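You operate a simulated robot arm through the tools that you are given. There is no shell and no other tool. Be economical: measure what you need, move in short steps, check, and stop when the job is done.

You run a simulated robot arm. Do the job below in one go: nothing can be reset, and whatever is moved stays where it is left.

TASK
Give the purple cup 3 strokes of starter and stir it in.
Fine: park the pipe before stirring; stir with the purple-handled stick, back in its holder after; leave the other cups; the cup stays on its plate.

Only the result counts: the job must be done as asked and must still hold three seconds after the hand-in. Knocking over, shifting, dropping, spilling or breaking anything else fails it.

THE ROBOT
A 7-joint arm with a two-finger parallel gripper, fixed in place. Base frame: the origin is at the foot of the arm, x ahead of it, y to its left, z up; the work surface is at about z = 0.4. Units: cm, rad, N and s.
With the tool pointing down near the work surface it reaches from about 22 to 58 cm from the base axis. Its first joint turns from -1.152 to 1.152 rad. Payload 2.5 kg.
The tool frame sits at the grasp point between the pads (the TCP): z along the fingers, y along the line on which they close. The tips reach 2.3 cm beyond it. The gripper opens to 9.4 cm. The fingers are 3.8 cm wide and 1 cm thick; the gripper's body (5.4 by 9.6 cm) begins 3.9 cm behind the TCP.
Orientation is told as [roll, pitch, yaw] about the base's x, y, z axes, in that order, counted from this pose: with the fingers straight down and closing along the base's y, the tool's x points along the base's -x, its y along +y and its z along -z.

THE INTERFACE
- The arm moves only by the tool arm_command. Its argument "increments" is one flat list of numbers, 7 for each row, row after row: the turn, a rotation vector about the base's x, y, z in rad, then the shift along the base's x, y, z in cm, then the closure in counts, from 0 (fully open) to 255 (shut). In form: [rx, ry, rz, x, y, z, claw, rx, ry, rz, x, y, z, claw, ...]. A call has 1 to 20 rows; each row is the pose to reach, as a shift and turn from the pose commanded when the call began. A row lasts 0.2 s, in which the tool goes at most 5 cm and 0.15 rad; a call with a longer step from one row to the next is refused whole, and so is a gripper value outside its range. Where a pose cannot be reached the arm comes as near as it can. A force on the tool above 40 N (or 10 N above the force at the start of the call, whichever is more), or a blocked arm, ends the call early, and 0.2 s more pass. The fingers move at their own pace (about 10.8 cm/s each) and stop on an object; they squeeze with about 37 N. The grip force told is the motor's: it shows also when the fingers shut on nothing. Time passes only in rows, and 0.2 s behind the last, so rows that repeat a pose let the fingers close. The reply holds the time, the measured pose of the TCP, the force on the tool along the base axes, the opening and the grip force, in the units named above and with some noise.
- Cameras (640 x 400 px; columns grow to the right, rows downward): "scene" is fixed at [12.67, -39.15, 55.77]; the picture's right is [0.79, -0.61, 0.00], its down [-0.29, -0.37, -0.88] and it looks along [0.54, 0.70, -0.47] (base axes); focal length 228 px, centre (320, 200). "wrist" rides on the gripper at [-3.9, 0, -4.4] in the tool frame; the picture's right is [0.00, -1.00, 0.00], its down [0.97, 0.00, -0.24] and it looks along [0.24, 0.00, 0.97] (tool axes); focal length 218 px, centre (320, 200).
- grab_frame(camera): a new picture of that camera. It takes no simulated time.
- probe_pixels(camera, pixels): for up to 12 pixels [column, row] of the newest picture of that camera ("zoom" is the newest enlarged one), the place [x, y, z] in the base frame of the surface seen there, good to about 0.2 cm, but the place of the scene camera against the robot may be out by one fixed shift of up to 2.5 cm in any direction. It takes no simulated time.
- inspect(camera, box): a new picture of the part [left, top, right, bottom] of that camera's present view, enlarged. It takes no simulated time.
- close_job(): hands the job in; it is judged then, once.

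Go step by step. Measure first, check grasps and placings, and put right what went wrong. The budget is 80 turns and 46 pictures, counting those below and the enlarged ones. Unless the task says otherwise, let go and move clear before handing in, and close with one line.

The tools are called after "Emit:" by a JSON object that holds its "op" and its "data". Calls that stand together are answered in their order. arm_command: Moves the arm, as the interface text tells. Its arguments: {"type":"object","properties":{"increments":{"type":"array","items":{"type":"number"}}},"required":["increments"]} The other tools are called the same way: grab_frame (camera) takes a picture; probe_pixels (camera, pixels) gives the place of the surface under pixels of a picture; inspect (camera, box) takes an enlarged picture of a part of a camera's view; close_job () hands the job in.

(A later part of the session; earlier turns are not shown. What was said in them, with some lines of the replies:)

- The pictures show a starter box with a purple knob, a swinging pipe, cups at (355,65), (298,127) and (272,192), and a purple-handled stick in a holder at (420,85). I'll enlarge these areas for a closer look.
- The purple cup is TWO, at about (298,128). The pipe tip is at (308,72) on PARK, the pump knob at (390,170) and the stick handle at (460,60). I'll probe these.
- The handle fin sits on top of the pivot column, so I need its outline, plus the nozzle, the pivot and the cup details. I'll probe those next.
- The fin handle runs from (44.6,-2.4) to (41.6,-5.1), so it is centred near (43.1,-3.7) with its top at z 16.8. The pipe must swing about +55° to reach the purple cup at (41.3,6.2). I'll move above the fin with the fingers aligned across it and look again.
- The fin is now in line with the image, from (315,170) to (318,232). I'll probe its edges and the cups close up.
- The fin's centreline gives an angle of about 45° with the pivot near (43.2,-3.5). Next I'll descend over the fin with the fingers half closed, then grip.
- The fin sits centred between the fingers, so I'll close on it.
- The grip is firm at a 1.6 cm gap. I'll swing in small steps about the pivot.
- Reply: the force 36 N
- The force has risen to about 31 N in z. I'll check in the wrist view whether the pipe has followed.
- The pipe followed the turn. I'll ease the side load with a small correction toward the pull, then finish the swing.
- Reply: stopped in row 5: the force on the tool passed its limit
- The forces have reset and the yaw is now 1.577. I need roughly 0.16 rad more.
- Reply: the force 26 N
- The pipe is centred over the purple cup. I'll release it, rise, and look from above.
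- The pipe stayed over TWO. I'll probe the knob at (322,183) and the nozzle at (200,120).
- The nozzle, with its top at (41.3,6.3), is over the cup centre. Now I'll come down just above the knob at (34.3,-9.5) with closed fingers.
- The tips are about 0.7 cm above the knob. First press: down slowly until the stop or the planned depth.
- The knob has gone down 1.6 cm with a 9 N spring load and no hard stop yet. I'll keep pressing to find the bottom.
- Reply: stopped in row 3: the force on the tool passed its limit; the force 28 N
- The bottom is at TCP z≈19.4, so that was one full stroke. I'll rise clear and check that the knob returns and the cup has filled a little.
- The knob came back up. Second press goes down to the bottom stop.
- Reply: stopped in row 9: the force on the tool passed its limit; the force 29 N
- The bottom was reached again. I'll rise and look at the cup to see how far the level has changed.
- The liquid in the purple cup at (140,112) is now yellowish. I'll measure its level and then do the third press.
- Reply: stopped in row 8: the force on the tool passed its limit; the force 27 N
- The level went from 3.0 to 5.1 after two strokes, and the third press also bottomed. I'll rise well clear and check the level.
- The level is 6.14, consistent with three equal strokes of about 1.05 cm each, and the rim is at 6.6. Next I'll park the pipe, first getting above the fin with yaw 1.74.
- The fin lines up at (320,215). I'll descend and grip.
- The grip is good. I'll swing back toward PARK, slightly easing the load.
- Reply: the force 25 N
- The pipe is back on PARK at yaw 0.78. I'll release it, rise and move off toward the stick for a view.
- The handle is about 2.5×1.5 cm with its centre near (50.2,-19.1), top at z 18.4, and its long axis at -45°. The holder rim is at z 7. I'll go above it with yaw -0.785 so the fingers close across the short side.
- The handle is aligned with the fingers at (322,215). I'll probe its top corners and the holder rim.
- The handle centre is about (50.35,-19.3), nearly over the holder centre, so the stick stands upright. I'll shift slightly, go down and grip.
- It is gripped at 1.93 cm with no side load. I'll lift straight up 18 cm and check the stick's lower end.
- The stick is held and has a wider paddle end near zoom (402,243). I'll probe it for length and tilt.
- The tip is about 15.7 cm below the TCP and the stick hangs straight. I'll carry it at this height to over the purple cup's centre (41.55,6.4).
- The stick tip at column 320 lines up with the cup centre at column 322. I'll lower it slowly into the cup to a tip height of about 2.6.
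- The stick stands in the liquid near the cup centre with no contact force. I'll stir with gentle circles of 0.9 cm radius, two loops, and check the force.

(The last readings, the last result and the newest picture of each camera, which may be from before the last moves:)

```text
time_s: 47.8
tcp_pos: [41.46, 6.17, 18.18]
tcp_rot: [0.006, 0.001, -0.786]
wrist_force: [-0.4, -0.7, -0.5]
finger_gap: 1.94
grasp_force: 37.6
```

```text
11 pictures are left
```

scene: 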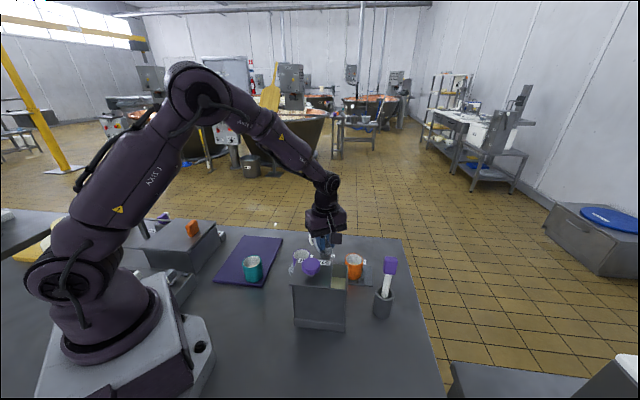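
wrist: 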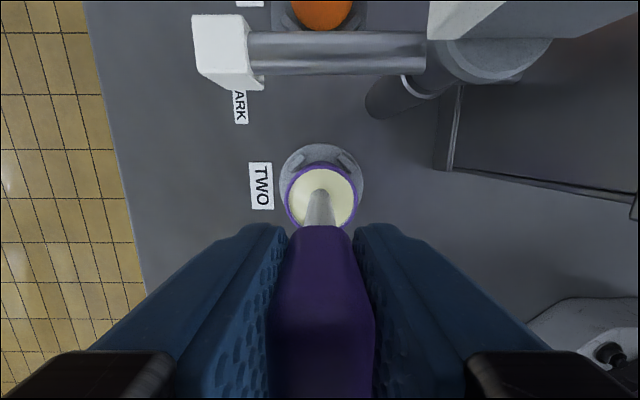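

The cup has not moved and no force shows. I'll do two more calls of circles so it is well mixed.

Emit:
{"op": "arm_command", "data": {"increments": [0, 0, 0, 0.45, 0, 0, 255, 0, 0, 0, 0.9, 0, 0, 255, 0, 0, 0, 0.64, 0.64, 0, 255, 0, 0, 0, 0, 0.9, 0, 255, 0, 0, 0, -0.64, 0.64, 0, 255, 0, 0, 0, -0.9, 0, 0, 255, 0, 0, 0, -0.64, -0.64, 0, 255, 0, 0, 0, 0, -0.9, 0, 255, 0, 0, 0, 0.64, -0.64, 0, 255, 0, 0, 0, 0.9, 0, 0, 255, 0, 0, 0, 0.64, 0.64, 0, 255, 0, 0, 0, 0, 0.9, 0, 255, 0, 0, 0, -0.64, 0.64, 0, 255, 0, 0, 0, -0.9, 0, 0, 255, 0, 0, 0, -0.64, -0.64, 0, 255, 0, 0, 0, 0, -0.9, 0, 255, 0, 0, 0, 0.64, -0.64, 0, 255, 0, 0, 0, 0.9, 0, 0, 255, 0, 0, 0, 0.45, 0, 0, 255, 0, 0, 0, 0, 0, 0, 255]}}

Emit:
{"op": "arm_command", "data": {"increments": [0, 0, 0, 0.45, 0, 0, 255, 0, 0, 0, 0.9, 0, 0, 255, 0, 0, 0, 0.64, 0.64, 0, 255, 0, 0, 0, 0, 0.9, 0, 255, 0, 0, 0, -0.64, 0.64, 0, 255, 0, 0, 0, -0.9, 0, 0, 255, 0, 0, 0, -0.64, -0.64, 0, 255, 0, 0, 0, 0, -0.9, 0, 255, 0, 0, 0, 0.64, -0.64, 0, 255, 0, 0, 0, 0.9, 0, 0, 255, 0, 0, 0, 0.64, 0.64, 0, 255, 0, 0, 0, 0, 0.9, 0, 255, 0, 0, 0, -0.64, 0.64, 0, 255, 0, 0, 0, -0.9, 0, 0, 255, 0, 0, 0, -0.64, -0.64, 0, 255, 0, 0, 0, 0, -0.9, 0, 255, 0, 0, 0, 0.64, -0.64, 0, 255, 0, 0, 0, 0.9, 0, 0, 255, 0, 0, 0, 0.45, 0, 0, 255, 0, 0, 0, 0, 0, 0, 255]}}

Emit:
{"op": "inspect", "data": {"camera": "wrist", "box": [260, 130, 380, 240]}}

```text
time_s: 52.0
tcp_pos: [41.56, 6.26, 18.35]
tcp_rot: [0.005, 0.0, -0.787]
wrist_force: [0.3, 0.1, 0.1]
finger_gap: 1.95
grasp_force: 37.0
```

```text
time_s: 56.2
tcp_pos: [41.59, 6.23, 18.27]
tcp_rot: [0.007, 0.001, -0.786]
wrist_force: [-0.4, 0.8, -0.3]
finger_gap: 1.91
grasp_force: 36.4
```

```text
3.64 times, centred on (320, 185) of wrist
```

zoom: 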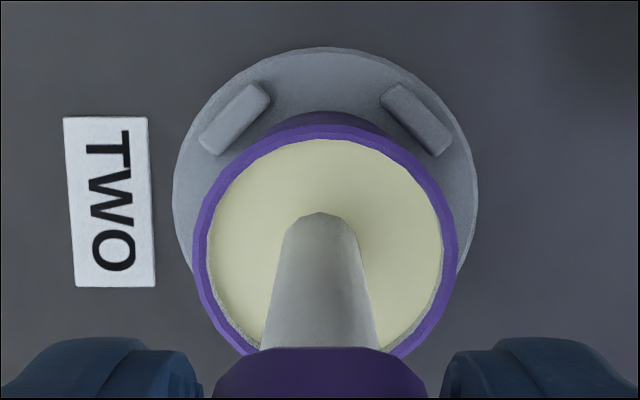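

The colour is even and the cup is in place. I'll lift slowly, pause over the cup for drips, then carry the stick back above its holder.

Emit:
{"op": "arm_command", "data": {"increments": [0, 0, 0, 0, 0, 1, 255, 0, 0, 0, 0, 0, 2, 255, 0, 0, 0, 0, 0, 3, 255, 0, 0, 0, 0, 0, 4, 255, 0, 0, 0, 0, 0, 5, 255, 0, 0, 0, 0, 0, 5, 255, 0, 0, 0, 0, 0, 5, 255, 0, 0, 0, 0, 0, 5, 255, 0, 0, 0, 0, 0, 5, 255, 0, 0, 0, 0, 0, 5, 255, 0, 0, 0, 0, 0, 8, 255, 0, 0, 0, 0, 0, 11, 255, 0, 0, 0, 0, 0, 14, 255, 0, 0, 0, 0, 0, 17, 255, 0, 0, 0, 0, 0, 17.8, 255, 0, 0, 0, 0, 0, 17.8, 255]}}

Emit:
{"op": "arm_command", "data": {"increments": [0, 0, 0, 0.5, -1.5, 0, 255, 0, 0, 0, 1.6, -4.5, 0, 255, 0, 0, 0, 2.8, -8, 0, 255, 0, 0, 0, 4.0, -11.5, 0, 255, 0, 0, 0, 5.2, -15, 0, 255, 0, 0, 0, 6.4, -18.5, 0, 255, 0, 0, 0, 7.6, -22, 0, 255, 0, 0, 0, 8.4, -24.3, 0, 255, 0, 0, 0, 8.8, -25.5, 0, 255, 0, 0, 0, 8.8, -25.5, -4, 255, 0, 0, 0, 8.8, -25.5, -8, 255, 0, 0, 0, 8.8, -25.5, -10, 255, 0, 0, 0, 8.8, -25.5, -10, 255]}}

Emit:
{"op": "grab_frame", "data": {"camera": "wrist"}}

Emit:
{"op": "inspect", "data": {"camera": "scene", "box": [280, 200, 440, 320]}}

```text
time_s: 59.6
tcp_pos: [41.52, 6.43, 36.12]
tcp_rot: [0.005, 0.0, -0.785]
wrist_force: [0.2, -0.3, -1.1]
finger_gap: 1.95
grasp_force: 37.5
```

```text
time_s: 62.4
tcp_pos: [50.36, -19.2, 26.05]
tcp_rot: [0.005, 0.0, -0.783]
wrist_force: [-0.2, -0.2, -0.7]
finger_gap: 1.91
grasp_force: 37.1
```

```text
9 pictures are left
```

wrist: 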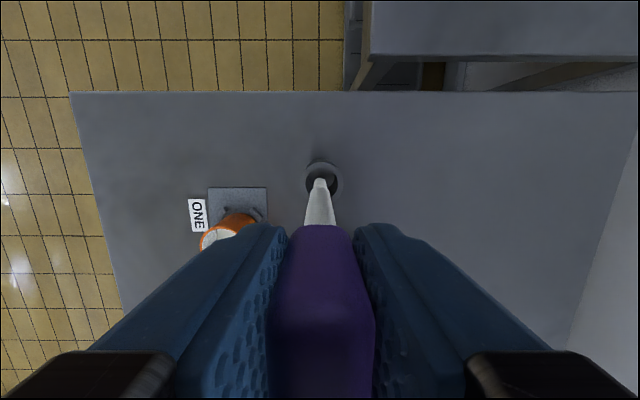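

```text
3.33 times, centred on (360, 260) of scene
```

zoom: 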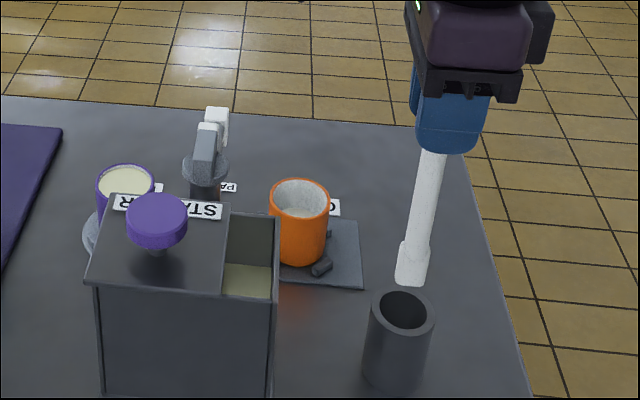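

The tip is over the holder mouth (wrist (320,180)). I'll lower the stick slowly to its original height.

Emit:
{"op": "arm_command", "data": {"increments": [0, 0, 0, 0, 0, -1.5, 255, 0, 0, 0, 0, 0, -3, 255, 0, 0, 0, 0, 0, -4.5, 255, 0, 0, 0, 0, 0, -6, 255, 0, 0, 0, 0, 0, -7.5, 255, 0, 0, 0, 0, 0, -8.5, 255, 0, 0, 0, 0, 0, -8.95, 255, 0, 0, 0, 0, 0, -8.95, 255]}}

```text
time_s: 64.2
tcp_pos: [50.31, -19.34, 17.09]
tcp_rot: [0.004, -0.001, -0.786]
wrist_force: [0.3, 0.4, -1.2]
finger_gap: 1.97
grasp_force: 37.0
```

No contact yet. I'll lower 0.25 cm more so it seats before releasing.

Emit:
{"op": "arm_command", "data": {"increments": [0, 0, 0, 0, 0, -0.1, 255, 0, 0, 0, 0, 0, -0.17, 255, 0, 0, 0, 0, 0, -0.25, 255, 0, 0, 0, 0, 0, -0.25, 255]}}

Emit:
{"op": "inspect", "data": {"camera": "scene", "box": [340, 220, 430, 325]}}

```text
time_s: 65.2
tcp_pos: [50.51, -19.23, 16.92]
tcp_rot: [0.005, 0.0, -0.784]
wrist_force: [-0.8, 0.6, 1.3]
finger_gap: 1.93
grasp_force: 37.0
```

```text
3.81 times, centred on (385, 272) of scene
```

zoom: 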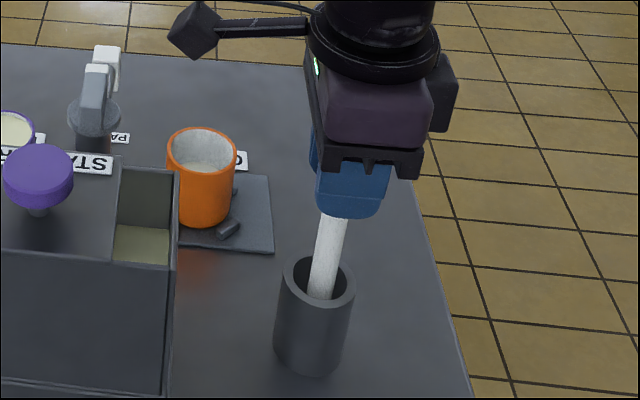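

The stick is seated in the holder at its original height. I'll open gradually and rise straight up.

Emit:
{"op": "arm_command", "data": {"increments": [0, 0, 0, 0, 0, 0, 180, 0, 0, 0, 0, 0, 0, 110, 0, 0, 0, 0, 0, 0, 90, 0, 0, 0, 0, 0, 0, 90, 0, 0, 0, 0, 0, 2, 90, 0, 0, 0, 0, 0, 5, 90, 0, 0, 0, 0, 0, 9, 90, 0, 0, 0, 0, 0, 13, 90, 0, 0, 0, -3, 2, 16, 90, 0, 0, 0, -6, 5, 18, 90, 0, 0, 0, -6, 5, 18, 90]}}

Emit:
{"op": "inspect", "data": {"camera": "scene", "box": [210, 210, 430, 350]}}

Emit:
{"op": "grab_frame", "data": {"camera": "wrist"}}

```text
time_s: 67.6
tcp_pos: [44.42, -14.04, 34.85]
tcp_rot: [0.006, 0.0, -0.786]
wrist_force: [-0.4, -1.0, -0.2]
finger_gap: 6.09
grasp_force: 0.2
```

```text
2.86 times, centred on (320, 280) of scene
```

zoom: 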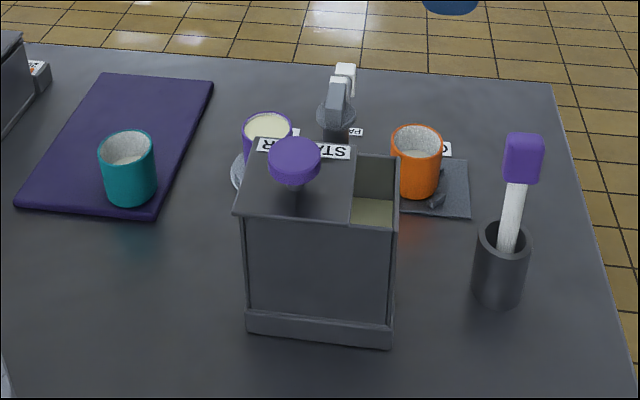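

```text
5 pictures are left
```

wrist: 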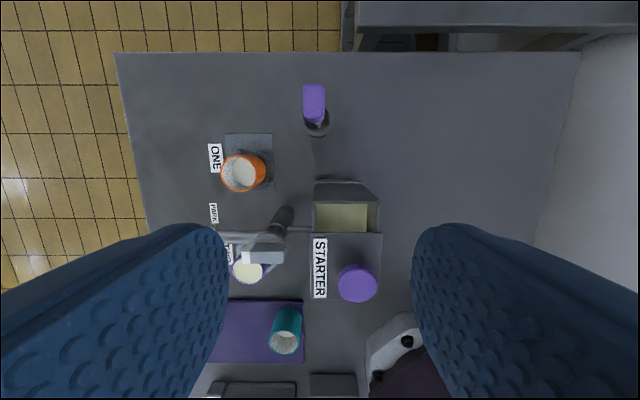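

The stick is back in its holder, the pipe is on PARK, the cups are in place and the arm is clear. I'll hand in.

Emit:
{"op": "close_job", "data": {}}

```text
The job is handed in.
```

The purple cup (TWO) got three full strokes of starter. I parked the pipe, stirred with the purple-handled stick and put it back in its holder; the cup stayed on its plate and the other cups were left alone.
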